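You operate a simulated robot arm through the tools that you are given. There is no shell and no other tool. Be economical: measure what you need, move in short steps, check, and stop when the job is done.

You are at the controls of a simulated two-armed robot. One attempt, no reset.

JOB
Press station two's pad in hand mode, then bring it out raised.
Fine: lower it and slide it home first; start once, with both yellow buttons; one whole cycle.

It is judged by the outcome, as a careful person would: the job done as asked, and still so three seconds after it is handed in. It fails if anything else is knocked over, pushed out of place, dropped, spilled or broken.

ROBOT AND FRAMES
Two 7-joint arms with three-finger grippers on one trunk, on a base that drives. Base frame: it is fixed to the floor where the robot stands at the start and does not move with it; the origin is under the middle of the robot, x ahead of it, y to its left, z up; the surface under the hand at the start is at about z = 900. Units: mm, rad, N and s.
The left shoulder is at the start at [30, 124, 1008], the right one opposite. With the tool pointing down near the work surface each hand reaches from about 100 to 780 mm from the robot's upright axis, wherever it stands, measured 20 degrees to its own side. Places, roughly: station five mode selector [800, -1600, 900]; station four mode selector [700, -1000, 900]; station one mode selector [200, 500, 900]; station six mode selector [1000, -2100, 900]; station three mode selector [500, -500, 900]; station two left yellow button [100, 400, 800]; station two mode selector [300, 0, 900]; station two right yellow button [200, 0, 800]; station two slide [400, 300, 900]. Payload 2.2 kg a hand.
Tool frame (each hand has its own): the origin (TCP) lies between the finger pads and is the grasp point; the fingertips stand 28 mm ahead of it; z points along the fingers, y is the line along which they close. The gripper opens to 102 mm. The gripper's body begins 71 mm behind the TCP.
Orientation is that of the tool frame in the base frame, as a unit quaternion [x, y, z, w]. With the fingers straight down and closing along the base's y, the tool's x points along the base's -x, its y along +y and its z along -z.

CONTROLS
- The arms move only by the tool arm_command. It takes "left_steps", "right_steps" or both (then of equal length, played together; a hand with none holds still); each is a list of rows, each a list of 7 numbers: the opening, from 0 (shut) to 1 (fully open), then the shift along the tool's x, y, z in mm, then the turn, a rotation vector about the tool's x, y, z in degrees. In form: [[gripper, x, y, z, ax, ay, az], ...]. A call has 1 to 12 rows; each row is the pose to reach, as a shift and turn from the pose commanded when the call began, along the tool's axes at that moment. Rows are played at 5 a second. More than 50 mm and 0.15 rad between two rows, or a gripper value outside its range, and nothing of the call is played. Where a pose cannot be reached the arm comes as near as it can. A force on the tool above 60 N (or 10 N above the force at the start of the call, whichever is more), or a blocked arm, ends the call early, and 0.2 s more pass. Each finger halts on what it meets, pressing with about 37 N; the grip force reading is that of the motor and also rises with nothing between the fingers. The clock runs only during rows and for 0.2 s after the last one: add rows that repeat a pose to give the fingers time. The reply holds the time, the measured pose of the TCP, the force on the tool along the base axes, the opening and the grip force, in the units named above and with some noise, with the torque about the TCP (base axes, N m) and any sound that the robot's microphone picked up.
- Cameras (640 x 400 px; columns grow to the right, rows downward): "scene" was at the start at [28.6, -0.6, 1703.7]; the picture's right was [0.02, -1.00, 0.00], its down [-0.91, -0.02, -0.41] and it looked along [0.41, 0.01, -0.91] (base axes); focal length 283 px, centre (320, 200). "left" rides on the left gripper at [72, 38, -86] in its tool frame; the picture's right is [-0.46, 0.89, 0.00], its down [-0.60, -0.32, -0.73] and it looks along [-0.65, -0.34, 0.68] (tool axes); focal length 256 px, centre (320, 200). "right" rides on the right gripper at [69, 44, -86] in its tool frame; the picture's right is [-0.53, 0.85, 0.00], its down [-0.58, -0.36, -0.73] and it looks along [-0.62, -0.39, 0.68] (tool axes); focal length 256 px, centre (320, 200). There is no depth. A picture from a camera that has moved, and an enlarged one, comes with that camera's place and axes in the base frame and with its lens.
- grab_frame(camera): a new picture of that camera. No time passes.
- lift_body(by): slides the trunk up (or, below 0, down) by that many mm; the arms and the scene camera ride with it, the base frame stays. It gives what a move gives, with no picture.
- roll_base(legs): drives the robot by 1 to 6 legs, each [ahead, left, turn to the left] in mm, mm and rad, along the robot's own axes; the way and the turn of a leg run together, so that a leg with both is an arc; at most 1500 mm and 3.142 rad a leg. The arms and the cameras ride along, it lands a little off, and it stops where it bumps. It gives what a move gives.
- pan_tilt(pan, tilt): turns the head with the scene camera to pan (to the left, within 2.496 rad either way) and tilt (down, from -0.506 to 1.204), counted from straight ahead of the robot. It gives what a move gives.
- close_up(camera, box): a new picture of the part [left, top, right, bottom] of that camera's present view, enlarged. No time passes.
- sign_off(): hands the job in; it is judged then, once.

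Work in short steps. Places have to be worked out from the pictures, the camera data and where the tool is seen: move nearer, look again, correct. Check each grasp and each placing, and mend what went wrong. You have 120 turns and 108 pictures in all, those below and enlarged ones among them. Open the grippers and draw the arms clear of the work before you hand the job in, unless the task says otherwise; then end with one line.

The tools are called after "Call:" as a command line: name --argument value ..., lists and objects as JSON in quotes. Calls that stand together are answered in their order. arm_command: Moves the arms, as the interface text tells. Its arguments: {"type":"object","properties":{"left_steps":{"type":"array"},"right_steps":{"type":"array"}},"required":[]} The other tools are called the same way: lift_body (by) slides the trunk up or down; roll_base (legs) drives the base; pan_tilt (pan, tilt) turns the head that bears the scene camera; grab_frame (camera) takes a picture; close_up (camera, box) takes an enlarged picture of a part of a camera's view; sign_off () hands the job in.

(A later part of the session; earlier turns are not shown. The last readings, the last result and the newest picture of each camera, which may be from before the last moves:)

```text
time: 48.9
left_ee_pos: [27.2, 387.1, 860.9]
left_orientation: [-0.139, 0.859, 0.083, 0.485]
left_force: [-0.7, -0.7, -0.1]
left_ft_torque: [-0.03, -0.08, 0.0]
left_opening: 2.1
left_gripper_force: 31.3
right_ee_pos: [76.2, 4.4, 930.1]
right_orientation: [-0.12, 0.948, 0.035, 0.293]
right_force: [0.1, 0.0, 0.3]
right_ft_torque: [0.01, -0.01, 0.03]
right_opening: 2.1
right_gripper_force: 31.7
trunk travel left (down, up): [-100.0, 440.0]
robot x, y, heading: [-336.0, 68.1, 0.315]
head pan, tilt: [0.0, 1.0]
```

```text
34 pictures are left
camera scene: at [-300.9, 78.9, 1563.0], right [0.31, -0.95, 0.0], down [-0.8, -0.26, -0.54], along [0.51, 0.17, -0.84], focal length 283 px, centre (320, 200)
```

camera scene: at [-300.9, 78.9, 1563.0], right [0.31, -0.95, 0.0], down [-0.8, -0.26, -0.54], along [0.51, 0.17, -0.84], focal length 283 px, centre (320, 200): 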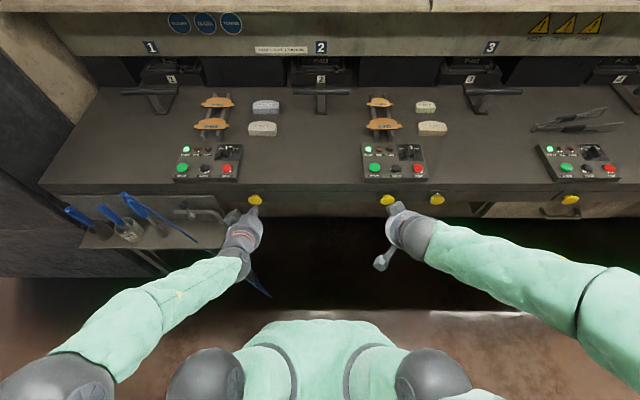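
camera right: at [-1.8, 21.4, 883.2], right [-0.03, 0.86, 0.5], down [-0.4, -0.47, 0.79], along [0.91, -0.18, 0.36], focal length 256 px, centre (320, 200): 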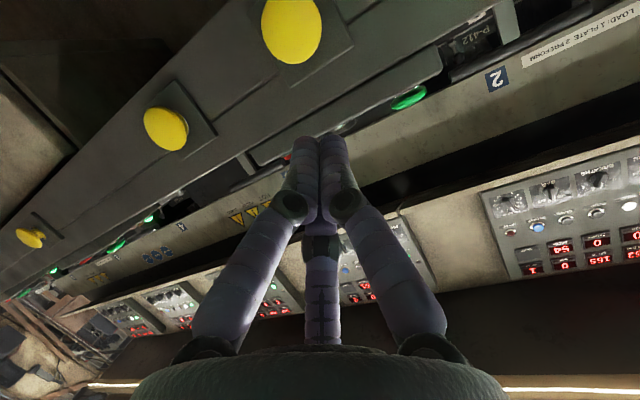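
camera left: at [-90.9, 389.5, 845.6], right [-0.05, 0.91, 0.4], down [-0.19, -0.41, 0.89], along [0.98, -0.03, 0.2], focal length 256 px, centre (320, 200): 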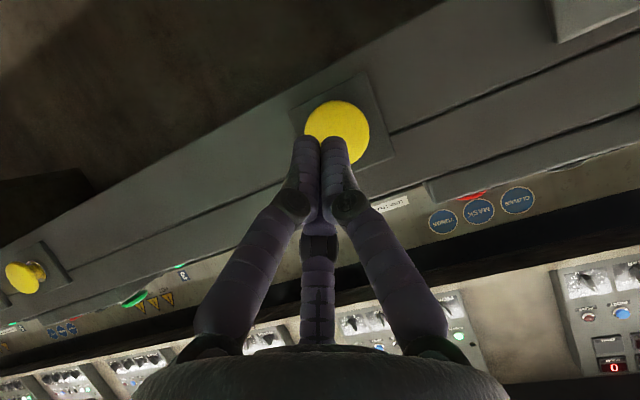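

The right hand is free again. I move it forward and down to 30 mm short of its button.

Call:
arm_command --right_steps '[[0, -8, -4, 22, 0, 0, 0], [0, -16, -8, 46, 0, 0, 0], [0, -24, -13, 70, 0, 0, 0], [0, -31, -13, 92, 0, 0, 0], [0, -31, -13, 92, 0, 0, 0]]'

Call:
close_up --camera "scene" --box '[220, 150, 440, 290]'

Call:
grab_frame --camera "right"

```text
time: 50.1
left_ee_pos: [26.3, 387.6, 861.9]
left_orientation: [-0.14, 0.859, 0.083, 0.485]
left_force: [0.0, -0.1, -0.6]
left_ft_torque: [0.0, -0.02, 0.0]
left_opening: 1.9
left_gripper_force: 31.3
right_ee_pos: [156.2, 8.5, 872.2]
right_orientation: [-0.121, 0.948, 0.036, 0.291]
right_force: [-0.3, 1.2, -0.3]
right_ft_torque: [-0.01, -0.01, 0.02]
right_opening: 2.2
right_gripper_force: 31.2
trunk travel left (down, up): [-100.0, 440.0]
robot x, y, heading: [-338.4, 65.8, 0.312]
head pan, tilt: [0.0, 1.0]
```

```text
2.86 times, centred on (330, 220) of scene
camera zoom: at [-300.7, 79.0, 1563.1], right [0.31, -0.95, 0.0], down [-0.8, -0.26, -0.54], along [0.51, 0.17, -0.84], focal length 808 px, centre (291, 143)
```

zoom: 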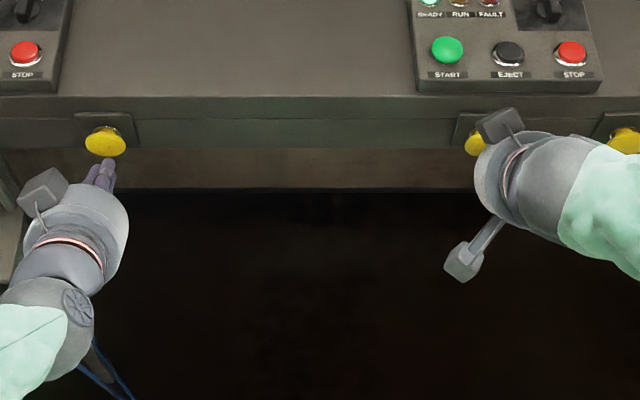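

```text
32 pictures are left
camera right: at [42.8, 24.7, 904.0], right [0.22, 0.93, 0.3], down [0.15, -0.33, 0.93], along [0.96, -0.16, -0.21], focal length 256 px, centre (320, 200)
```

right: 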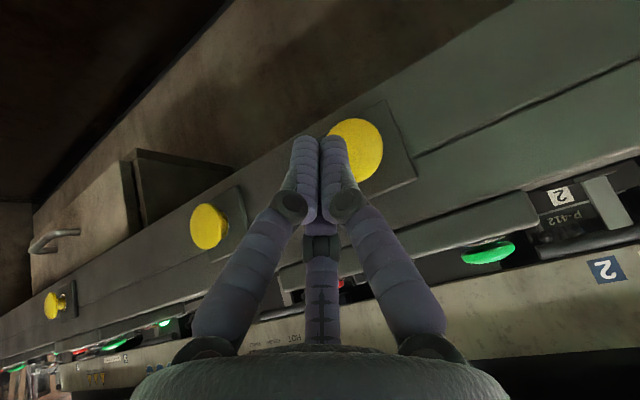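

The tips are at (467, −207, 849) on the right and (468, 193, 847) on the left; the buttons are 27–30 mm ahead. I centre both laterally and creep up to about 12 mm short.

Call:
arm_command --left_steps '[[0, 0, 8, 3, 0, 0, 0], [0, -4, 8, 14, 0, 0, 0], [0, -4, 8, 14, 0, 0, 0]]' --right_steps '[[0, -7, 8, 4, 0, 0, 0], [0, -14, 8, 10, 0, 0, 0], [0, -14, 8, 10, 0, 0, 0]]'

Call:
grab_frame --camera "left"

Call:
grab_frame --camera "right"

```text
time: 50.9
left_ee_pos: [40.7, 392.6, 862.2]
left_orientation: [-0.139, 0.859, 0.083, 0.485]
left_force: [-1.1, -0.2, -0.1]
left_ft_torque: [0.0, 0.01, -0.01]
left_opening: 1.8
left_gripper_force: 31.5
left hand out of reach, approached as far as the arm can: row 1, 2, 3
right_ee_pos: [170.9, 22.7, 871.9]
right_orientation: [-0.121, 0.948, 0.036, 0.292]
right_force: [0.1, 0.3, 0.6]
right_ft_torque: [0.02, 0.0, -0.01]
right_opening: 2.2
right_gripper_force: 31.3
trunk travel left (down, up): [-100.0, 440.0]
robot x, y, heading: [-333.5, 70.5, 0.313]
head pan, tilt: [0.0, 1.0]
```

```text
31 pictures are left
camera left: at [-76.8, 395.7, 846.6], right [-0.05, 0.91, 0.4], down [-0.19, -0.41, 0.89], along [0.98, -0.03, 0.2], focal length 256 px, centre (320, 200)
```

left: 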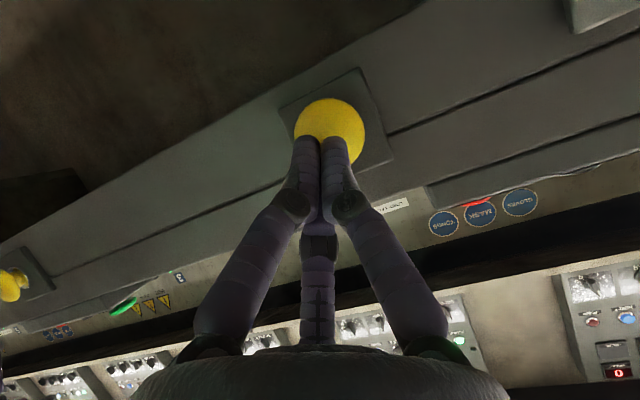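

```text
30 pictures are left
camera right: at [57.1, 36.9, 903.4], right [0.22, 0.93, 0.3], down [0.15, -0.33, 0.93], along [0.96, -0.16, -0.22], focal length 256 px, centre (320, 200)
```

right: 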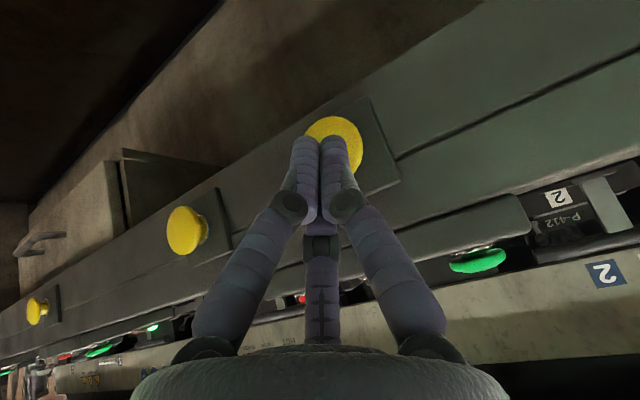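

Both tips are centred and about 12 mm short. Now I press both together, forward, and hold.

Call:
arm_command --left_steps '[[0, -4.2, 0, 6.8, 0, 0, 0], [0, -8.5, 0, 13.6, 0, 0, 0], [0, -10.6, 0, 17, 0, 0, 0], [0, -12.7, 0, 20.4, 0, 0, 0], [0, -12.7, 0, 20.4, 0, 0, 0]]' --right_steps '[[0, -6.6, 0, 4.5, 0, 0, 0], [0, -13.2, 0, 9, 0, 0, 0], [0, -16.5, 0, 11.3, 0, 0, 0], [0, -19.8, 0, 13.5, 0, 0, 0], [0, -19.8, 0, 13.5, 0, 0, 0]]'

Call:
close_up --camera "scene" --box '[220, 40, 460, 220]'

```text
time: 52.1
left_ee_pos: [56.6, 398.7, 866.1]
left_orientation: [-0.137, 0.859, 0.08, 0.488]
left_force: [-23.6, -8.0, 2.9]
left_ft_torque: [0.01, -0.03, -0.03]
left_opening: 2.2
left_gripper_force: 31.0
right_ee_pos: [183.9, 25.6, 870.4]
right_orientation: [-0.122, 0.948, 0.035, 0.291]
right_force: [-57.0, -11.1, 12.4]
right_ft_torque: [-0.07, 0.41, -0.07]
right_opening: 2.0
right_gripper_force: 31.4
trunk travel left (down, up): [-100.0, 440.0]
robot x, y, heading: [-337.6, 67.2, 0.318]
head pan, tilt: [0.0, 1.0]
heard: click, click
```

```text
2.22 times, centred on (340, 130) of scene
camera zoom: at [-311.6, 76.4, 1563.3], right [0.31, -0.95, 0.0], down [-0.8, -0.26, -0.55], along [0.52, 0.17, -0.84], focal length 628 px, centre (276, 356)
```

zoom: 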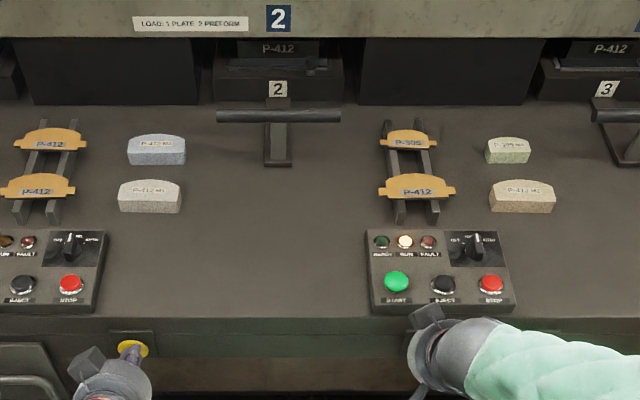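

RUN is lit: both buttons took. I keep holding while the press closes and watch the console.

Call:
pan_tilt --pan 0 --tilt 0.55

Call:
grab_frame --camera "scene"

```text
time: 53.0
left_ee_pos: [57.2, 398.9, 867.6]
left_orientation: [-0.138, 0.857, 0.082, 0.489]
left_force: [-26.0, -11.7, 2.8]
left_ft_torque: [0.0, 0.0, -0.06]
left_opening: 5.9
left_gripper_force: 31.6
right_ee_pos: [184.0, 25.1, 869.2]
right_orientation: [-0.121, 0.948, 0.035, 0.291]
right_force: [-57.5, -13.5, 8.1]
right_ft_torque: [-0.13, 0.56, -0.09]
right_opening: 2.0
right_gripper_force: 31.5
trunk travel left (down, up): [-100.0, 440.0]
robot x, y, heading: [-339.0, 69.8, 0.314]
head pan, tilt: [0.0, 0.55]
```

```text
28 pictures are left
camera scene: at [-292.1, 82.1, 1599.9], right [0.31, -0.95, 0.0], down [-0.49, -0.16, -0.86], along [0.81, 0.26, -0.52], focal length 283 px, centre (320, 200)
```

scene: 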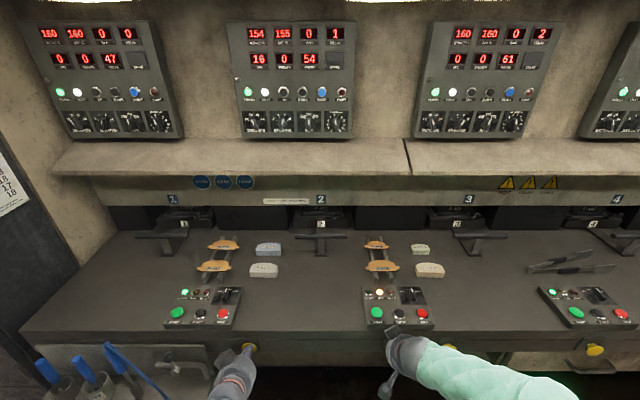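

The timer shows 16 s with BAR still 0 (delay 1). I hold a bit longer and look again.

Call:
arm_command --left_steps '[[0, 0, 0, 0, 0, 0, 0], [0, 0, 0, 0, 0, 0, 0], [0, 0, 0, 0, 0, 0, 0], [0, 0, 0, 0, 0, 0, 0], [0, 0, 0, 0, 0, 0, 0], [0, 0, 0, 0, 0, 0, 0], [0, 0, 0, 0, 0, 0, 0], [0, 0, 0, 0, 0, 0, 0]]'

Call:
close_up --camera "scene" --box '[220, 10, 460, 160]'

```text
time: 54.8
left_ee_pos: [58.5, 399.7, 867.0]
left_orientation: [-0.137, 0.857, 0.081, 0.49]
left_force: [-25.3, -13.0, 3.6]
left_ft_torque: [0.03, -0.03, -0.06]
left_opening: 5.9
left_gripper_force: 30.7
right_ee_pos: [183.4, 25.9, 870.9]
right_orientation: [-0.121, 0.948, 0.035, 0.292]
right_force: [-57.4, -14.5, 9.3]
right_ft_torque: [-0.16, 0.53, -0.13]
right_opening: 1.9
right_gripper_force: 30.9
trunk travel left (down, up): [-100.0, 440.0]
robot x, y, heading: [-337.3, 69.6, 0.316]
head pan, tilt: [0.0, 0.55]
```

```text
2.67 times, centred on (340, 85) of scene
camera zoom: at [-292.1, 81.8, 1600.0], right [0.31, -0.95, 0.0], down [-0.49, -0.16, -0.86], along [0.81, 0.26, -0.52], focal length 754 px, centre (267, 507)
```

zoom: 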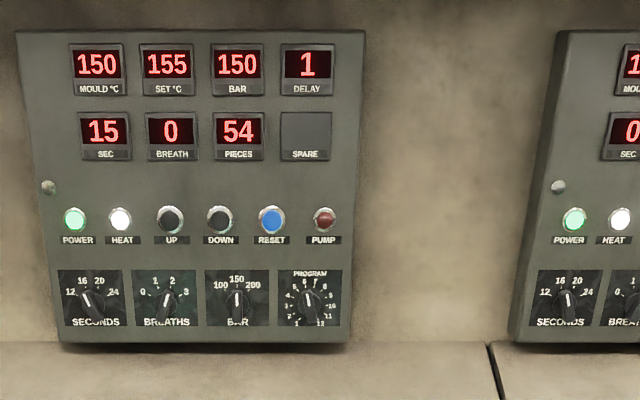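

BAR has reached 150 and 15 s remain. Holding does no harm, so I keep both buttons pressed and let the cycle run.

Call:
arm_command --left_steps '[[0, 0, 0, 0, 0, 0, 0], [0, 0, 0, 0, 0, 0, 0], [0, 0, 0, 0, 0, 0, 0], [0, 0, 0, 0, 0, 0, 0], [0, 0, 0, 0, 0, 0, 0], [0, 0, 0, 0, 0, 0, 0], [0, 0, 0, 0, 0, 0, 0], [0, 0, 0, 0, 0, 0, 0], [0, 0, 0, 0, 0, 0, 0], [0, 0, 0, 0, 0, 0, 0], [0, 0, 0, 0, 0, 0, 0], [0, 0, 0, 0, 0, 0, 0]]'

Call:
close_up --camera "scene" --box '[220, 10, 460, 160]'

```text
time: 57.4
left_ee_pos: [58.5, 397.3, 866.7]
left_orientation: [-0.14, 0.857, 0.083, 0.489]
left_force: [-23.5, -10.5, 9.3]
left_ft_torque: [0.03, -0.13, 0.01]
left_opening: 6.0
left_gripper_force: 31.3
right_ee_pos: [185.0, 25.8, 871.5]
right_orientation: [-0.121, 0.948, 0.035, 0.292]
right_force: [-56.1, -16.5, 10.2]
right_ft_torque: [-0.13, 0.45, -0.2]
right_opening: 2.3
right_gripper_force: 31.7
trunk travel left (down, up): [-100.0, 440.0]
robot x, y, heading: [-339.1, 68.1, 0.315]
head pan, tilt: [0.0, 0.55]
```

```text
2.67 times, centred on (340, 85) of scene
camera zoom: at [-292.4, 81.7, 1600.1], right [0.31, -0.95, 0.0], down [-0.49, -0.16, -0.86], along [0.81, 0.26, -0.52], focal length 754 px, centre (267, 507)
```

zoom: 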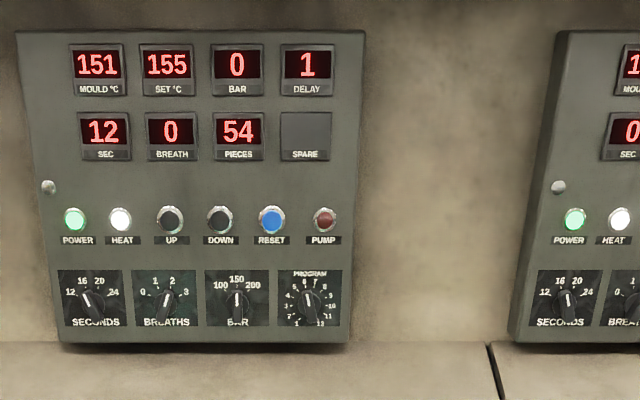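

BAR 0 at this point looks like a breath, and the timer runs on at 12 s. I hold on.

Call:
arm_command --left_steps '[[0, 0, 0, 0, 0, 0, 0], [0, 0, 0, 0, 0, 0, 0], [0, 0, 0, 0, 0, 0, 0], [0, 0, 0, 0, 0, 0, 0], [0, 0, 0, 0, 0, 0, 0], [0, 0, 0, 0, 0, 0, 0], [0, 0, 0, 0, 0, 0, 0], [0, 0, 0, 0, 0, 0, 0], [0, 0, 0, 0, 0, 0, 0], [0, 0, 0, 0, 0, 0, 0], [0, 0, 0, 0, 0, 0, 0], [0, 0, 0, 0, 0, 0, 0]]'

Call:
close_up --camera "scene" --box '[220, 10, 460, 160]'

```text
time: 60.0
left_ee_pos: [56.7, 398.1, 866.8]
left_orientation: [-0.139, 0.857, 0.083, 0.489]
left_force: [-22.7, -8.7, 12.7]
left_ft_torque: [0.12, -0.22, 0.03]
left_opening: 5.8
left_gripper_force: 31.7
right_ee_pos: [185.7, 26.4, 871.9]
right_orientation: [-0.121, 0.948, 0.035, 0.293]
right_force: [-56.3, -17.3, 13.0]
right_ft_torque: [-0.18, 0.41, -0.23]
right_opening: 1.8
right_gripper_force: 31.3
trunk travel left (down, up): [-100.0, 440.0]
robot x, y, heading: [-338.9, 66.9, 0.313]
head pan, tilt: [0.0, 0.55]
```

```text
2.67 times, centred on (340, 85) of scene
camera zoom: at [-292.6, 81.5, 1600.1], right [0.31, -0.95, 0.0], down [-0.49, -0.16, -0.86], along [0.81, 0.26, -0.52], focal length 754 px, centre (267, 507)
```

zoom: 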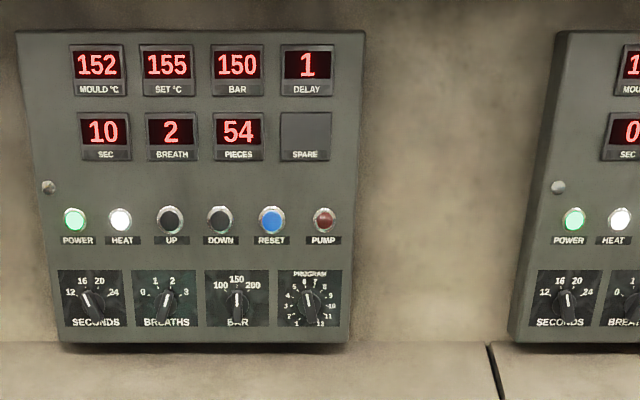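

The breaths are counted (2), pressure is back at 150, and 10 s are left. I keep holding.

Call:
arm_command --left_steps '[[0, 0, 0, 0, 0, 0, 0], [0, 0, 0, 0, 0, 0, 0], [0, 0, 0, 0, 0, 0, 0], [0, 0, 0, 0, 0, 0, 0], [0, 0, 0, 0, 0, 0, 0], [0, 0, 0, 0, 0, 0, 0], [0, 0, 0, 0, 0, 0, 0], [0, 0, 0, 0, 0, 0, 0], [0, 0, 0, 0, 0, 0, 0], [0, 0, 0, 0, 0, 0, 0], [0, 0, 0, 0, 0, 0, 0], [0, 0, 0, 0, 0, 0, 0]]'

Call:
arm_command --left_steps '[[0, 0, 0, 0, 0, 0, 0], [0, 0, 0, 0, 0, 0, 0], [0, 0, 0, 0, 0, 0, 0], [0, 0, 0, 0, 0, 0, 0], [0, 0, 0, 0, 0, 0, 0], [0, 0, 0, 0, 0, 0, 0], [0, 0, 0, 0, 0, 0, 0], [0, 0, 0, 0, 0, 0, 0], [0, 0, 0, 0, 0, 0, 0], [0, 0, 0, 0, 0, 0, 0], [0, 0, 0, 0, 0, 0, 0], [0, 0, 0, 0, 0, 0, 0]]'

Call:
arm_command --left_steps '[[0, 0, 0, 0, 0, 0, 0], [0, 0, 0, 0, 0, 0, 0], [0, 0, 0, 0, 0, 0, 0], [0, 0, 0, 0, 0, 0, 0], [0, 0, 0, 0, 0, 0, 0], [0, 0, 0, 0, 0, 0, 0], [0, 0, 0, 0, 0, 0, 0], [0, 0, 0, 0, 0, 0, 0], [0, 0, 0, 0, 0, 0, 0], [0, 0, 0, 0, 0, 0, 0], [0, 0, 0, 0, 0, 0, 0], [0, 0, 0, 0, 0, 0, 0]]'

Call:
arm_command --left_steps '[[0, 0, 0, 0, 0, 0, 0], [0, 0, 0, 0, 0, 0, 0], [0, 0, 0, 0, 0, 0, 0], [0, 0, 0, 0, 0, 0, 0], [0, 0, 0, 0, 0, 0, 0], [0, 0, 0, 0, 0, 0, 0], [0, 0, 0, 0, 0, 0, 0], [0, 0, 0, 0, 0, 0, 0], [0, 0, 0, 0, 0, 0, 0], [0, 0, 0, 0, 0, 0, 0], [0, 0, 0, 0, 0, 0, 0], [0, 0, 0, 0, 0, 0, 0]]'

Call:
grab_frame --camera "scene"

```text
time: 62.6
left_ee_pos: [57.0, 397.7, 866.8]
left_orientation: [-0.139, 0.857, 0.083, 0.489]
left_force: [-23.3, -7.6, 14.1]
left_ft_torque: [0.14, -0.27, 0.07]
left_opening: 5.9
left_gripper_force: 31.4
right_ee_pos: [184.7, 25.7, 872.1]
right_orientation: [-0.121, 0.948, 0.036, 0.293]
right_force: [-55.6, -18.7, 16.3]
right_ft_torque: [-0.17, 0.3, -0.28]
right_opening: 2.0
right_gripper_force: 31.5
trunk travel left (down, up): [-100.0, 440.0]
robot x, y, heading: [-337.1, 70.8, 0.314]
head pan, tilt: [0.0, 0.55]
```

```text
time: 65.2
left_ee_pos: [56.9, 397.7, 867.8]
left_orientation: [-0.138, 0.857, 0.082, 0.489]
left_force: [-21.1, -8.5, 14.1]
left_ft_torque: [0.12, -0.29, 0.03]
left_opening: 5.9
left_gripper_force: 31.8
right_ee_pos: [185.5, 25.8, 873.1]
right_orientation: [-0.121, 0.948, 0.035, 0.294]
right_force: [-55.8, -19.9, 17.1]
right_ft_torque: [-0.2, 0.27, -0.27]
right_opening: 2.2
right_gripper_force: 31.3
trunk travel left (down, up): [-100.0, 440.0]
robot x, y, heading: [-337.9, 69.4, 0.314]
head pan, tilt: [0.0, 0.55]
```

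```text
time: 67.8
left_ee_pos: [58.4, 396.7, 868.3]
left_orientation: [-0.138, 0.857, 0.082, 0.489]
left_force: [-21.2, -8.7, 14.5]
left_ft_torque: [0.1, -0.24, 0.05]
left_opening: 6.1
left_gripper_force: 31.1
right_ee_pos: [184.3, 26.1, 873.5]
right_orientation: [-0.12, 0.947, 0.035, 0.295]
right_force: [-55.4, -20.3, 20.5]
right_ft_torque: [-0.22, 0.22, -0.3]
right_opening: 1.9
right_gripper_force: 31.1
trunk travel left (down, up): [-100.0, 440.0]
robot x, y, heading: [-336.2, 69.8, 0.317]
head pan, tilt: [0.0, 0.55]
```

```text
time: 70.4
left_ee_pos: [58.7, 398.8, 868.8]
left_orientation: [-0.138, 0.857, 0.081, 0.489]
left_force: [-20.0, -8.4, 11.8]
left_ft_torque: [0.06, -0.23, 0.01]
left_opening: 6.2
left_gripper_force: 31.1
right_ee_pos: [185.6, 24.3, 872.4]
right_orientation: [-0.121, 0.948, 0.035, 0.293]
right_force: [-55.4, -21.2, 20.8]
right_ft_torque: [-0.21, 0.26, -0.3]
right_opening: 1.6
right_gripper_force: 32.0
trunk travel left (down, up): [-100.0, 440.0]
robot x, y, heading: [-337.5, 67.9, 0.319]
head pan, tilt: [0.0, 0.55]
```

```text
24 pictures are left
camera scene: at [-292.9, 81.2, 1600.1], right [0.31, -0.95, 0.0], down [-0.49, -0.16, -0.86], along [0.81, 0.26, -0.52], focal length 283 px, centre (320, 200)
```

scene: 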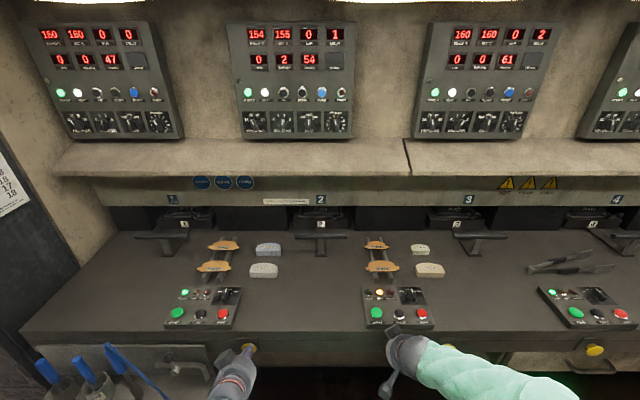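

The timer is at 0 and the pressure released, but RUN is still lit, so the press is opening. I wait a little more.

Call:
arm_command --left_steps '[[0, 0, 0, 0, 0, 0, 0], [0, 0, 0, 0, 0, 0, 0], [0, 0, 0, 0, 0, 0, 0], [0, 0, 0, 0, 0, 0, 0], [0, 0, 0, 0, 0, 0, 0], [0, 0, 0, 0, 0, 0, 0], [0, 0, 0, 0, 0, 0, 0], [0, 0, 0, 0, 0, 0, 0], [0, 0, 0, 0, 0, 0, 0], [0, 0, 0, 0, 0, 0, 0]]'

Call:
close_up --camera "scene" --box '[220, 10, 440, 340]'

```text
time: 72.6
left_ee_pos: [57.8, 398.4, 867.5]
left_orientation: [-0.137, 0.857, 0.082, 0.49]
left_force: [-20.7, -9.1, 12.0]
left_ft_torque: [0.11, -0.23, 0.04]
left_opening: 6.2
left_gripper_force: 31.3
right_ee_pos: [185.6, 25.0, 872.5]
right_orientation: [-0.121, 0.947, 0.036, 0.294]
right_force: [-55.6, -21.1, 21.6]
right_ft_torque: [-0.21, 0.15, -0.28]
right_opening: 1.9
right_gripper_force: 31.7
trunk travel left (down, up): [-100.0, 440.0]
robot x, y, heading: [-334.7, 66.6, 0.312]
head pan, tilt: [0.0, 0.55]
```

```text
1.21 times, centred on (330, 175) of scene
camera zoom: at [-293.0, 81.2, 1600.1], right [0.31, -0.95, 0.0], down [-0.49, -0.16, -0.86], along [0.81, 0.26, -0.52], focal length 343 px, centre (308, 230)
```

zoom: 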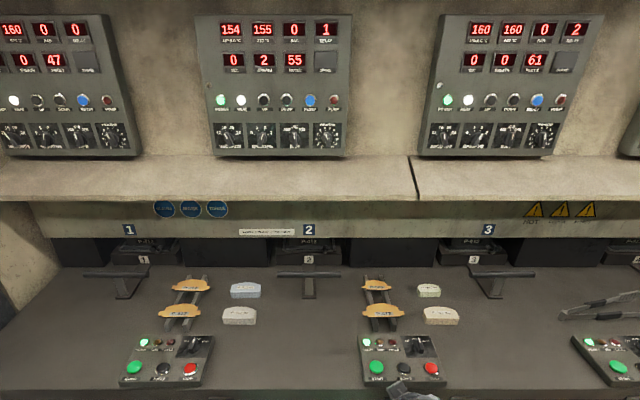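

Pieces now reads 55, READY is lit and RUN off: one whole cycle is done. I release both buttons straight back.

Call:
arm_command --left_steps '[[0, 10, 0, -17, 0, 0, 0], [0, 21, 0, -34, 0, 0, 0], [0, 42, 0, -68, 0, 0, 0], [0, 42, 0, -68, 0, 0, 0]]' --right_steps '[[0, 16, 0, -11, 0, 0, 0], [0, 33, 0, -22, 0, 0, 0], [0, 66, 0, -45, 0, 0, 0], [0, 66, 0, -45, 0, 0, 0]]'

Call:
lift_body --by 150

Call:
grab_frame --camera "scene"

```text
time: 73.6
left_ee_pos: [-11.2, 373.7, 864.8]
left_orientation: [-0.138, 0.86, 0.082, 0.485]
left_force: [-0.4, 0.5, 0.4]
left_ft_torque: [-0.01, -0.03, 0.01]
left_opening: 2.0
left_gripper_force: 31.4
right_ee_pos: [116.2, 7.9, 871.3]
right_orientation: [-0.121, 0.948, 0.035, 0.292]
right_force: [0.0, -0.1, -0.2]
right_ft_torque: [-0.02, 0.0, -0.01]
right_opening: 2.2
right_gripper_force: 31.8
trunk travel left (down, up): [-100.0, 440.0]
robot x, y, heading: [-336.1, 69.7, 0.313]
head pan, tilt: [0.0, 0.55]
```

```text
time: 75.4
left_ee_pos: [-10.8, 373.3, 1012.8]
left_orientation: [-0.138, 0.86, 0.081, 0.485]
left_force: [0.7, -0.2, -1.1]
left_ft_torque: [-0.01, -0.02, -0.01]
left_opening: 2.0
left_gripper_force: 31.4
right_ee_pos: [115.2, 6.8, 1020.0]
right_orientation: [-0.12, 0.948, 0.036, 0.292]
right_force: [-0.2, -0.4, 0.4]
right_ft_torque: [-0.05, -0.02, -0.05]
right_opening: 1.9
right_gripper_force: 31.7
trunk travel left (down, up): [-250.0, 290.0]
robot x, y, heading: [-338.5, 67.0, 0.315]
head pan, tilt: [0.0, 0.55]
```

```text
22 pictures are left
camera scene: at [-281.4, 85.2, 1749.4], right [0.31, -0.95, 0.0], down [-0.5, -0.16, -0.85], along [0.81, 0.26, -0.52], focal length 283 px, centre (320, 200)
```

scene: 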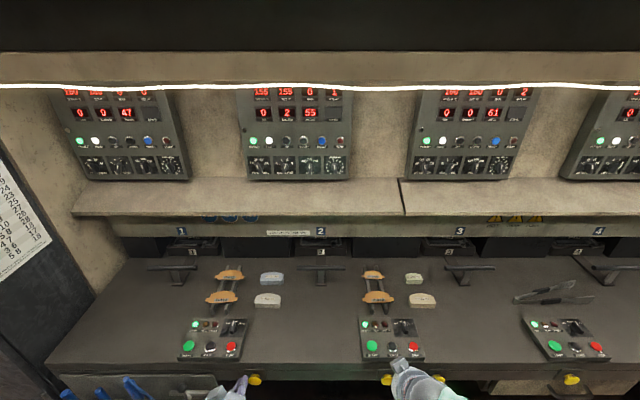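

All good. I bring both hands upright again, with the tools straight down and 60 mm higher.

Call:
arm_command --left_steps '[[0, -25, 0, -16, 0, 7.4, 0], [0, -51, 0, -32, 0, 14.8, 0], [0, -51, 0, -32, 0, 22.2, 0], [0, -51, 0, -32, 0, 29.6, 0], [0, -51, 0, -32, 0, 37, 0], [0, -51, 0, -32, 0, 44.4, 0], [0, -51, 0, -32, 0, 51.6, 0], [0, -51, 0, -32, 0, 58.9, 0], [0, -51, 0, -32, 0, 58.9, 0]]' --right_steps '[[0, -17, 0, -25, 0, 5, 0], [0, -34, 0, -50, 0, 10, 0], [0, -34, 0, -50, 0, 15, 0], [0, -34, 0, -50, 0, 20, 0], [0, -34, 0, -50, 0, 25, 0], [0, -34, 0, -50, 0, 30, 0], [0, -34, 0, -50, 0, 34, 0], [0, -34, 0, -50, 0, 34.2, 0], [0, -34, 0, -50, 0, 34.2, 0]]'

Call:
roll_base --legs '[[203, 0, 0]]'

Call:
pan_tilt --pan 0 --tilt 1.0

Call:
grab_frame --camera "scene"

```text
time: 77.4
left_ee_pos: [-13.2, 372.0, 1074.4]
left_orientation: [-0.161, 0.987, 0.004, 0.0]
left_force: [0.1, -0.7, 0.2]
left_ft_torque: [-0.03, 0.02, -0.02]
left_opening: 1.9
left_gripper_force: 31.5
right_ee_pos: [116.0, 7.0, 1080.0]
right_orientation: [-0.126, 0.992, -0.002, 0.0]
right_force: [0.1, -0.1, -1.5]
right_ft_torque: [-0.01, -0.06, -0.01]
right_opening: 2.1
right_gripper_force: 31.0
trunk travel left (down, up): [-250.0, 290.0]
robot x, y, heading: [-340.0, 68.8, 0.319]
head pan, tilt: [0.0, 0.55]
```

```text
time: 79.0
left_ee_pos: [182.1, 436.2, 1073.4]
left_orientation: [-0.162, 0.987, 0.003, 0.0]
left_force: [0.8, -0.6, -1.0]
left_ft_torque: [-0.04, 0.01, 0.02]
left_opening: 2.2
left_gripper_force: 31.1
right_ee_pos: [310.8, 70.3, 1079.6]
right_orientation: [-0.125, 0.992, -0.002, -0.001]
right_force: [0.3, 0.8, -1.3]
right_ft_torque: [-0.04, 0.05, 0.01]
right_opening: 2.0
right_gripper_force: 31.5
trunk travel left (down, up): [-250.0, 290.0]
robot x, y, heading: [-146.2, 130.7, 0.313]
head pan, tilt: [0.0, 0.55]
```

```text
time: 79.9
left_ee_pos: [181.2, 436.3, 1073.8]
left_orientation: [-0.162, 0.987, 0.003, 0.0]
left_force: [0.4, -0.8, 1.0]
left_ft_torque: [-0.02, 0.01, -0.02]
left_opening: 1.9
left_gripper_force: 31.6
right_ee_pos: [310.3, 70.0, 1079.8]
right_orientation: [-0.126, 0.992, -0.001, 0.0]
right_force: [-0.3, -1.1, -0.4]
right_ft_torque: [-0.01, 0.01, -0.03]
right_opening: 2.0
right_gripper_force: 31.3
trunk travel left (down, up): [-250.0, 290.0]
robot x, y, heading: [-143.0, 127.9, 0.316]
head pan, tilt: [0.0, 1.0]
```

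```text
21 pictures are left
camera scene: at [-106.7, 142.0, 1713.1], right [0.31, -0.95, 0.0], down [-0.8, -0.26, -0.54], along [0.51, 0.17, -0.84], focal length 283 px, centre (320, 200)
```

scene: 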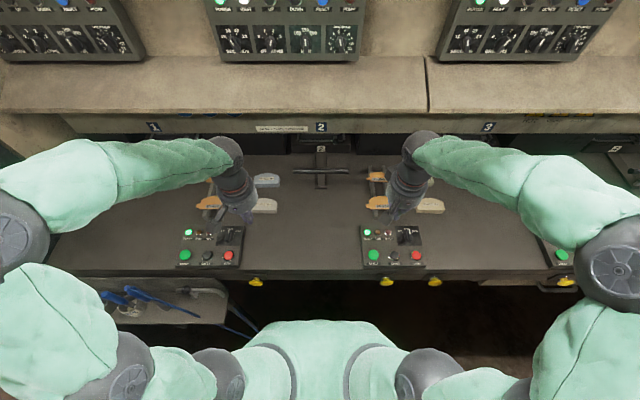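

I'm back at the working stance. The bar is now about 591 ahead and the hood front about 735, so there's room. I take the left hand over the bar, fingers open, to its far side.

Call:
arm_command --left_steps '[[0.3, -36, -32, 0, 0, 0, 0], [0.6, -72, -64, 0, 0, 0, 0], [0.6, -108, -97, 0, 0, 0, 0], [0.6, -144, -130, 0, 0, 0, 0], [0.6, -180, -163, 0, 0, 0, 0], [0.6, -217, -195, 0, 0, 0, 0], [0.6, -217, -195, 0, 0, 0, 0]]'

Call:
grab_frame --camera "left"

Call:
close_up --camera "scene" --box '[240, 90, 440, 280]'

```text
time: 81.2
left_ee_pos: [413.3, 332.2, 1074.2]
left_orientation: [-0.169, 0.986, 0.005, -0.015]
left_force: [-59.3, 1.2, 11.2]
left_ft_torque: [-0.02, -9.54, 0.57]
left_opening: 61.1
left_gripper_force: 0.1
right_ee_pos: [307.9, 71.4, 1080.5]
right_orientation: [-0.127, 0.992, -0.003, 0.001]
right_force: [2.3, 0.7, -0.8]
right_ft_torque: [-0.07, 0.18, -0.02]
right_opening: 2.0
right_gripper_force: 31.3
trunk travel left (down, up): [-250.0, 290.0]
robot x, y, heading: [-144.6, 132.6, 0.318]
head pan, tilt: [0.0, 1.0]
stopped in row 6 (left hand): the force on the tool passed its limit at 168 N (the readings are from after the stop); the commanded pose is now the measured one
```

```text
20 pictures are left
camera left: at [335.2, 345.6, 1162.7], right [0.14, 0.99, 0.0], down [0.7, -0.1, 0.71], along [0.7, -0.1, -0.7], focal length 256 px, centre (320, 200)
```

left: 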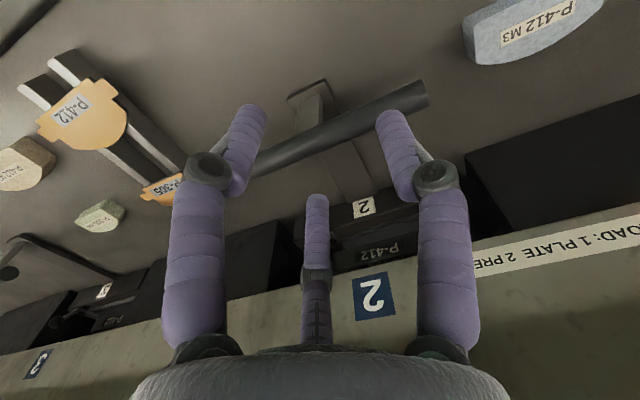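

```text
2.11 times, centred on (340, 185) of scene
camera zoom: at [-110.7, 141.9, 1713.3], right [0.31, -0.95, 0.0], down [-0.8, -0.26, -0.54], along [0.51, 0.17, -0.84], focal length 595 px, centre (278, 232)
```

zoom: 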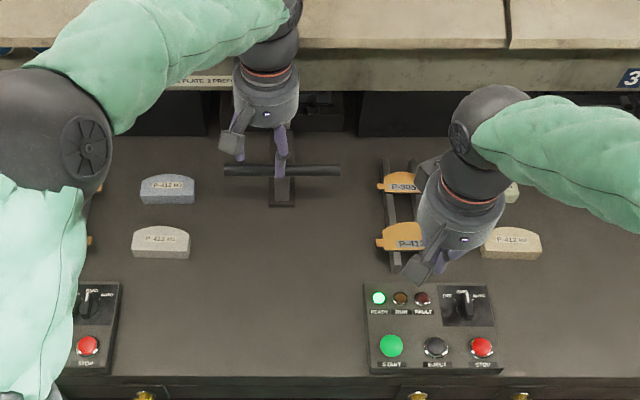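

The left hand bumped the shelf lip, which overhangs at about 613 ahead and 1226 high, at low speed. I back off and pitch the hand 35° so its upper part leans away.

Call:
arm_command --left_steps '[[0.6, 35, 0, 0, 0, 0, 0], [0.6, 75, 0, 0, 0, 0, 0], [0.6, 75, -6, 0, 0, -7, 0], [0.6, 75, -12, 0, 0, -14, 0], [0.6, 75, -18, 0, 0, -21, 0], [0.6, 75, -24, 0, 0, -28, 0], [0.6, 75, -24, 0, 0, -36, 0], [0.6, 75, -24, 0, 0, -36, 0]]'

Call:
pan_tilt --pan 0 --tilt 0.8

Call:
grab_frame --camera "scene"

```text
time: 83.0
left_ee_pos: [356.3, 283.3, 1072.0]
left_orientation: [-0.155, 0.942, 0.056, 0.293]
left_force: [-0.2, -0.2, 0.0]
left_ft_torque: [0.01, -0.01, -0.03]
left_opening: 61.2
left_gripper_force: 0.1
right_ee_pos: [309.7, 71.9, 1080.7]
right_orientation: [-0.127, 0.992, -0.001, 0.0]
right_force: [-0.3, -0.5, 0.4]
right_ft_torque: [-0.02, 0.03, 0.01]
right_opening: 2.2
right_gripper_force: 30.9
trunk travel left (down, up): [-250.0, 290.0]
robot x, y, heading: [-142.1, 128.4, 0.312]
head pan, tilt: [0.0, 1.0]
```

```text
time: 83.8
left_ee_pos: [354.9, 284.0, 1072.6]
left_orientation: [-0.157, 0.942, 0.058, 0.292]
left_force: [0.7, -0.5, 0.8]
left_ft_torque: [0.01, -0.02, 0.0]
left_opening: 61.2
left_gripper_force: 0.0
right_ee_pos: [310.5, 70.1, 1080.1]
right_orientation: [-0.127, 0.992, -0.002, 0.0]
right_force: [-0.8, -0.9, -0.2]
right_ft_torque: [0.01, -0.01, -0.01]
right_opening: 1.9
right_gripper_force: 31.3
trunk travel left (down, up): [-250.0, 290.0]
robot x, y, heading: [-145.7, 131.2, 0.318]
head pan, tilt: [0.0, 0.799]
```

```text
18 pictures are left
camera scene: at [-96.5, 145.3, 1728.1], right [0.31, -0.95, 0.0], down [-0.68, -0.22, -0.7], along [0.66, 0.22, -0.72], focal length 283 px, centre (320, 200)
```

scene: 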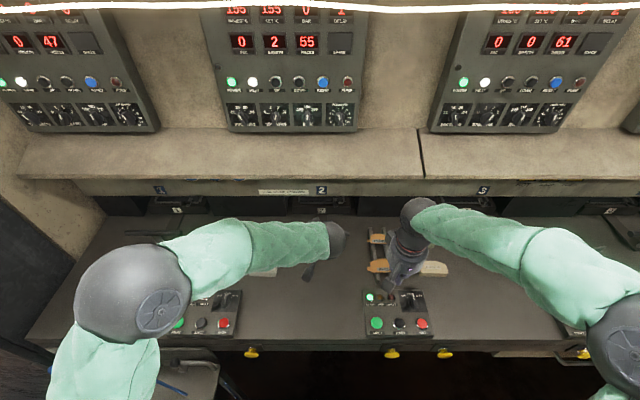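

The hand leans back now. I move it forward over the bar, stopping just past it while still above.

Call:
arm_command --left_steps '[[0.6, -20, 0, 16, 0, 0, 0], [0.6, -40, 0, 33, 0, 0, 0], [0.6, -60, 0, 50, 0, 0, 0], [0.6, -79, 0, 75, 0, 0, 0], [0.6, -79, 0, 87, 0, 0, 0], [0.6, -79, 0, 87, 0, 0, 0]]'

Call:
grab_frame --camera "left"

```text
time: 85.2
left_ee_pos: [463.2, 322.7, 1046.2]
left_orientation: [-0.157, 0.941, 0.057, 0.293]
left_force: [0.9, -0.8, 0.0]
left_ft_torque: [-0.01, 0.03, -0.04]
left_opening: 61.2
left_gripper_force: 0.0
right_ee_pos: [309.9, 71.2, 1078.6]
right_orientation: [-0.128, 0.992, -0.001, 0.0]
right_force: [0.3, 0.3, -0.4]
right_ft_torque: [0.02, -0.01, 0.05]
right_opening: 2.3
right_gripper_force: 31.1
trunk travel left (down, up): [-250.0, 290.0]
robot x, y, heading: [-144.1, 130.1, 0.315]
head pan, tilt: [0.0, 0.799]
```

```text
17 pictures are left
camera left: at [349.2, 324.2, 1076.1], right [0.07, 0.96, 0.28], down [0.18, -0.29, 0.94], along [0.98, -0.02, -0.2], focal length 256 px, centre (320, 200)
```

left: 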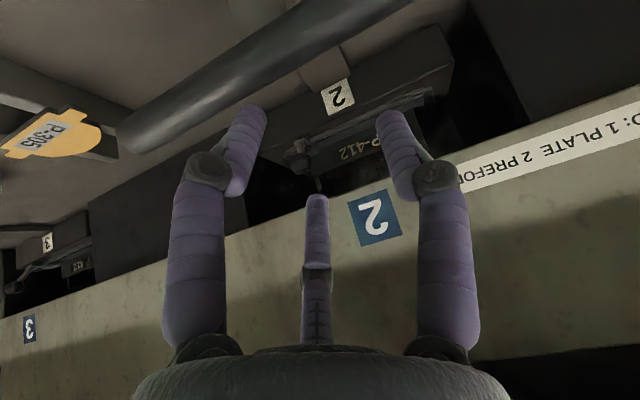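

The bar sits right between the finger roots in view, at about (605, 1005). I go 14 mm further and then down 60 mm behind it.

Call:
arm_command --left_steps '[[0.6, -11.5, 0, 8, 0, 0, 0], [0.6, 0, 0, 24, 0, 0, 0], [0.6, 11, 0, 40, 0, 0, 0], [0.6, 22, 0, 57, 0, 0, 0], [0.6, 22, 0, 57, 0, 0, 0]]'

Call:
grab_frame --camera "left"

```text
time: 86.4
left_ee_pos: [474.5, 329.9, 984.3]
left_orientation: [-0.157, 0.942, 0.057, 0.292]
left_force: [-0.7, -0.7, 16.1]
left_ft_torque: [-0.44, 0.63, -0.09]
left_opening: 79.9
left_gripper_force: 2.2
right_ee_pos: [308.5, 72.1, 1081.1]
right_orientation: [-0.126, 0.992, -0.003, 0.0]
right_force: [-1.0, 0.0, 0.3]
right_ft_torque: [-0.01, 0.01, 0.02]
right_opening: 2.1
right_gripper_force: 32.0
trunk travel left (down, up): [-250.0, 290.0]
robot x, y, heading: [-146.0, 131.6, 0.312]
head pan, tilt: [0.0, 0.799]
```

```text
16 pictures are left
camera left: at [359.5, 330.4, 1015.8], right [0.07, 0.96, 0.28], down [0.19, -0.29, 0.94], along [0.98, -0.01, -0.2], focal length 256 px, centre (320, 200)
```

left: 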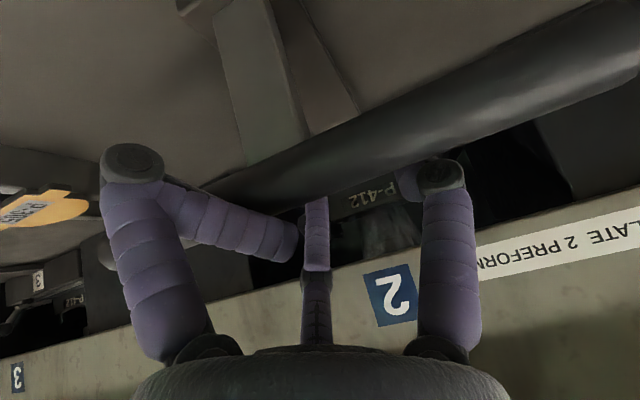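

One finger seems to have landed on the bar and splayed. I lift, shift 12 mm further forward, and come down again.

Call:
arm_command --left_steps '[[0.6, -18, 0, -26, 0, 0, 0], [0.6, -34, 0, -49, 0, 0, 0], [0.4, -44, 0, -42, 0, 0, 0], [0.4, -44, 0, -42, 0, 0, 0]]'

Call:
grab_frame --camera "left"

```text
time: 87.4
left_ee_pos: [488.7, 333.2, 1046.2]
left_orientation: [-0.156, 0.942, 0.056, 0.292]
left_force: [-0.6, 0.2, 0.8]
left_ft_torque: [-0.02, -0.02, 0.0]
left_opening: 44.0
left_gripper_force: 0.1
right_ee_pos: [309.1, 71.2, 1081.5]
right_orientation: [-0.126, 0.992, -0.001, 0.0]
right_force: [-0.4, 0.6, -0.5]
right_ft_torque: [0.03, 0.01, -0.01]
right_opening: 2.0
right_gripper_force: 31.8
trunk travel left (down, up): [-250.0, 290.0]
robot x, y, heading: [-139.9, 130.1, 0.315]
head pan, tilt: [0.0, 0.799]
```

```text
15 pictures are left
camera left: at [372.9, 333.3, 1076.6], right [0.07, 0.96, 0.28], down [0.19, -0.29, 0.94], along [0.98, -0.02, -0.2], focal length 256 px, centre (320, 200)
```

left: 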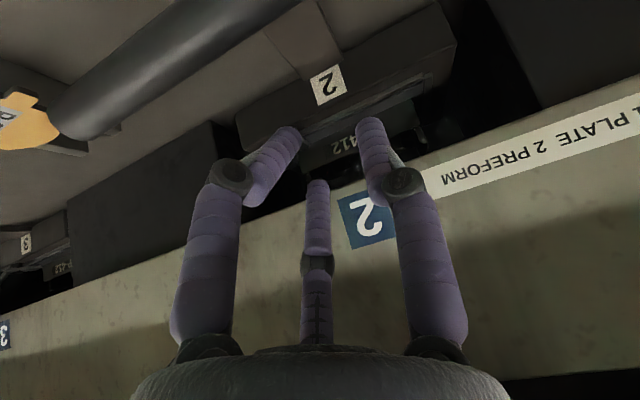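

I have more clearance past the bar now. I descend again with the fingers narrower.

Call:
arm_command --left_steps '[[0.4, 11, 0, 16, 0, 0, 0], [0.4, 22, 0, 33, 0, 0, 0], [0.4, 31, 0, 45, 0, 0, 0], [0.4, 31, 0, 45, 0, 0, 0]]'

Call:
grab_frame --camera "left"

```text
time: 88.4
left_ee_pos: [491.6, 333.1, 996.4]
left_orientation: [-0.158, 0.94, 0.056, 0.297]
left_force: [5.3, -2.1, 20.9]
left_ft_torque: [-0.67, 0.73, 0.04]
left_opening: 36.7
left_gripper_force: 0.0
right_ee_pos: [308.1, 70.2, 1081.0]
right_orientation: [-0.125, 0.992, -0.002, 0.0]
right_force: [0.6, 0.5, -0.4]
right_ft_torque: [0.02, 0.02, -0.01]
right_opening: 1.9
right_gripper_force: 31.7
trunk travel left (down, up): [-250.0, 290.0]
robot x, y, heading: [-141.8, 133.0, 0.314]
head pan, tilt: [0.0, 0.799]
```

```text
14 pictures are left
camera left: at [375.4, 334.3, 1025.7], right [0.07, 0.96, 0.28], down [0.18, -0.29, 0.94], along [0.98, -0.02, -0.19], focal length 256 px, centre (320, 200)
```

left: 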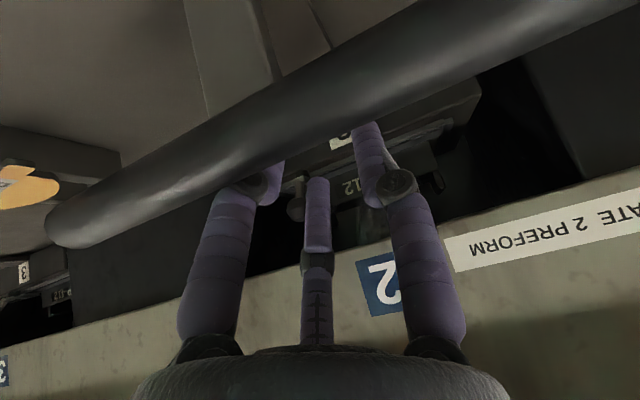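

Both fingers are now behind the bar. I pull the slide back 100 mm in short rows.

Call:
arm_command --left_steps '[[0.4, 12, 0, -8.5, 0, 0, 0], [0.4, 25, 0, -17, 0, 0, 0], [0.4, 41, 0, -28.4, 0, 0, 0], [0.4, 57.6, 0, -39.8, 0, 0, 0], [0.4, 74, 0, -51, 0, 0, 0], [0.4, 90, 0, -62.5, 0, 0, 0], [0.4, 90, 0, -62.5, 0, 0, 0]]'

Call:
grab_frame --camera "left"

```text
time: 90.0
left_ee_pos: [386.3, 295.4, 993.3]
left_orientation: [-0.157, 0.941, 0.057, 0.295]
left_force: [4.6, 3.5, 30.0]
left_ft_torque: [-0.9, 1.09, -0.01]
left_opening: 30.2
left_gripper_force: 0.0
right_ee_pos: [308.1, 72.2, 1081.8]
right_orientation: [-0.126, 0.992, -0.002, 0.0]
right_force: [0.8, -0.6, 0.2]
right_ft_torque: [-0.02, 0.02, 0.02]
right_opening: 2.1
right_gripper_force: 31.4
trunk travel left (down, up): [-250.0, 290.0]
robot x, y, heading: [-142.0, 132.0, 0.311]
head pan, tilt: [0.0, 0.799]
```

```text
13 pictures are left
camera left: at [271.4, 297.7, 1023.6], right [0.07, 0.96, 0.28], down [0.18, -0.29, 0.94], along [0.98, -0.02, -0.19], focal length 256 px, centre (320, 200)
```

left: 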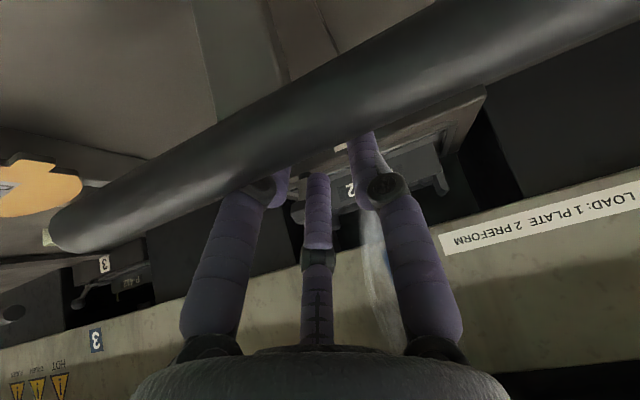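

The slide follows. I pull on another 110 mm, easing up 3 mm to relieve the load.

Call:
arm_command --left_steps '[[0.4, 12, 0, -12, 0, 0, 0], [0.4, 28, 0, -23, 0, 0, 0], [0.4, 44, 0, -34, 0, 0, 0], [0.4, 60, 0, -45.5, 0, 0, 0], [0.4, 76, 0, -57, 0, 0, 0], [0.4, 90, 0, -65, 0, 0, 0], [0.4, 90, 0, -65, 0, 0, 0]]'

Call:
grab_frame --camera "scene"

```text
time: 91.6
left_ee_pos: [278.7, 259.1, 992.3]
left_orientation: [-0.156, 0.942, 0.058, 0.291]
left_force: [2.2, 1.5, 4.0]
left_ft_torque: [-0.1, 0.16, 0.04]
left_opening: 39.1
left_gripper_force: 0.1
right_ee_pos: [310.2, 71.2, 1080.6]
right_orientation: [-0.126, 0.992, -0.002, 0.0]
right_force: [0.3, 0.2, 0.8]
right_ft_torque: [0.0, -0.01, -0.02]
right_opening: 2.3
right_gripper_force: 31.4
trunk travel left (down, up): [-250.0, 290.0]
robot x, y, heading: [-142.7, 131.8, 0.315]
head pan, tilt: [0.0, 0.799]
```

```text
12 pictures are left
camera scene: at [-96.1, 145.4, 1728.1], right [0.31, -0.95, 0.0], down [-0.68, -0.22, -0.7], along [0.66, 0.22, -0.72], focal length 283 px, centre (320, 200)
```

scene: 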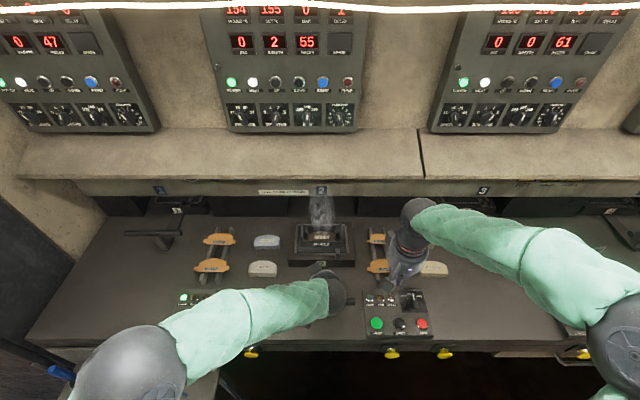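

The nest is nearly out, with the pressed pad steaming. I pull the last stretch to the stop.

Call:
arm_command --left_steps '[[0.4, 10, 0, -7, 0, 0, 0], [0.4, 20, 0, -14, 0, 0, 0], [0.4, 28, 0, -19.5, 0, 0, 0], [0.4, 36, 0, -25, 0, 0, 0], [0.4, 42, 0, -29, 0, 0, 0], [0.4, 42, 0, -29, 0, 0, 0]]'

Call:
close_up --camera "scene" --box '[220, 180, 460, 360]'

```text
time: 93.0
left_ee_pos: [231.8, 244.3, 992.8]
left_orientation: [-0.157, 0.942, 0.057, 0.291]
left_force: [-0.4, 0.5, -0.7]
left_ft_torque: [0.02, 0.0, 0.01]
left_opening: 40.9
left_gripper_force: 0.0
right_ee_pos: [309.5, 71.6, 1080.0]
right_orientation: [-0.127, 0.992, -0.001, 0.0]
right_force: [0.1, -0.1, 0.7]
right_ft_torque: [0.02, 0.02, 0.0]
right_opening: 2.1
right_gripper_force: 31.2
trunk travel left (down, up): [-250.0, 290.0]
robot x, y, heading: [-146.8, 130.5, 0.316]
head pan, tilt: [0.0, 0.799]
```

```text
2.22 times, centred on (340, 270) of scene
camera zoom: at [-96.7, 145.3, 1728.1], right [0.31, -0.95, 0.0], down [-0.68, -0.22, -0.7], along [0.66, 0.22, -0.72], focal length 628 px, centre (276, 44)
```

zoom: 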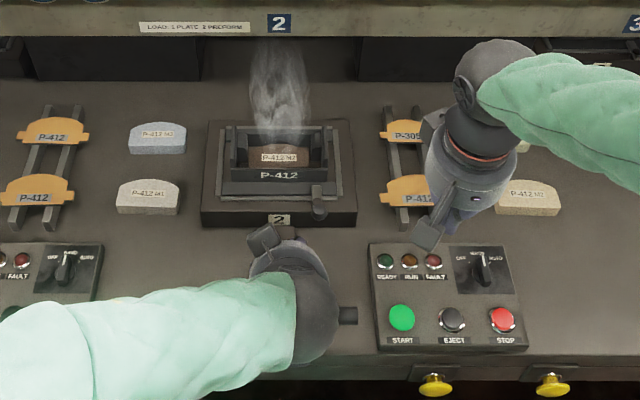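

It looks fully out with no load. I pull slightly further to confirm the end stop.

Call:
arm_command --left_steps '[[0.4, 8, 0, -6, 0, 0, 0], [0.4, 17, 0, -11, 0, 0, 0], [0.4, 25, 0, -17, 0, 0, 0], [0.4, 25, 0, -17, 0, 0, 0]]'

Call:
close_up --camera "scene" --box '[220, 180, 460, 360]'

```text
time: 94.0
left_ee_pos: [210.1, 231.7, 996.9]
left_orientation: [-0.158, 0.94, 0.054, 0.297]
left_force: [43.0, 6.1, 14.3]
left_ft_torque: [-0.24, 0.22, 0.75]
left_opening: 20.0
left_gripper_force: 0.1
right_ee_pos: [312.7, 71.8, 1079.4]
right_orientation: [-0.126, 0.992, -0.001, -0.001]
right_force: [0.5, -0.3, -0.5]
right_ft_torque: [-0.02, -0.03, 0.01]
right_opening: 2.0
right_gripper_force: 31.4
trunk travel left (down, up): [-250.0, 290.0]
robot x, y, heading: [-141.2, 130.6, 0.316]
head pan, tilt: [0.0, 0.799]
```

```text
2.22 times, centred on (340, 270) of scene
camera zoom: at [-90.7, 145.9, 1728.2], right [0.31, -0.95, 0.0], down [-0.68, -0.22, -0.69], along [0.66, 0.22, -0.72], focal length 628 px, centre (276, 44)
```

zoom: 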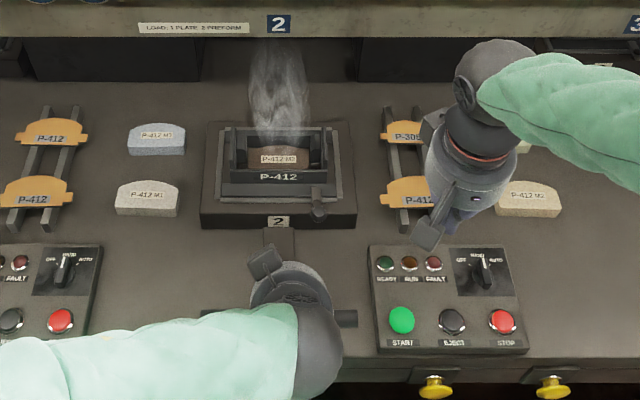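

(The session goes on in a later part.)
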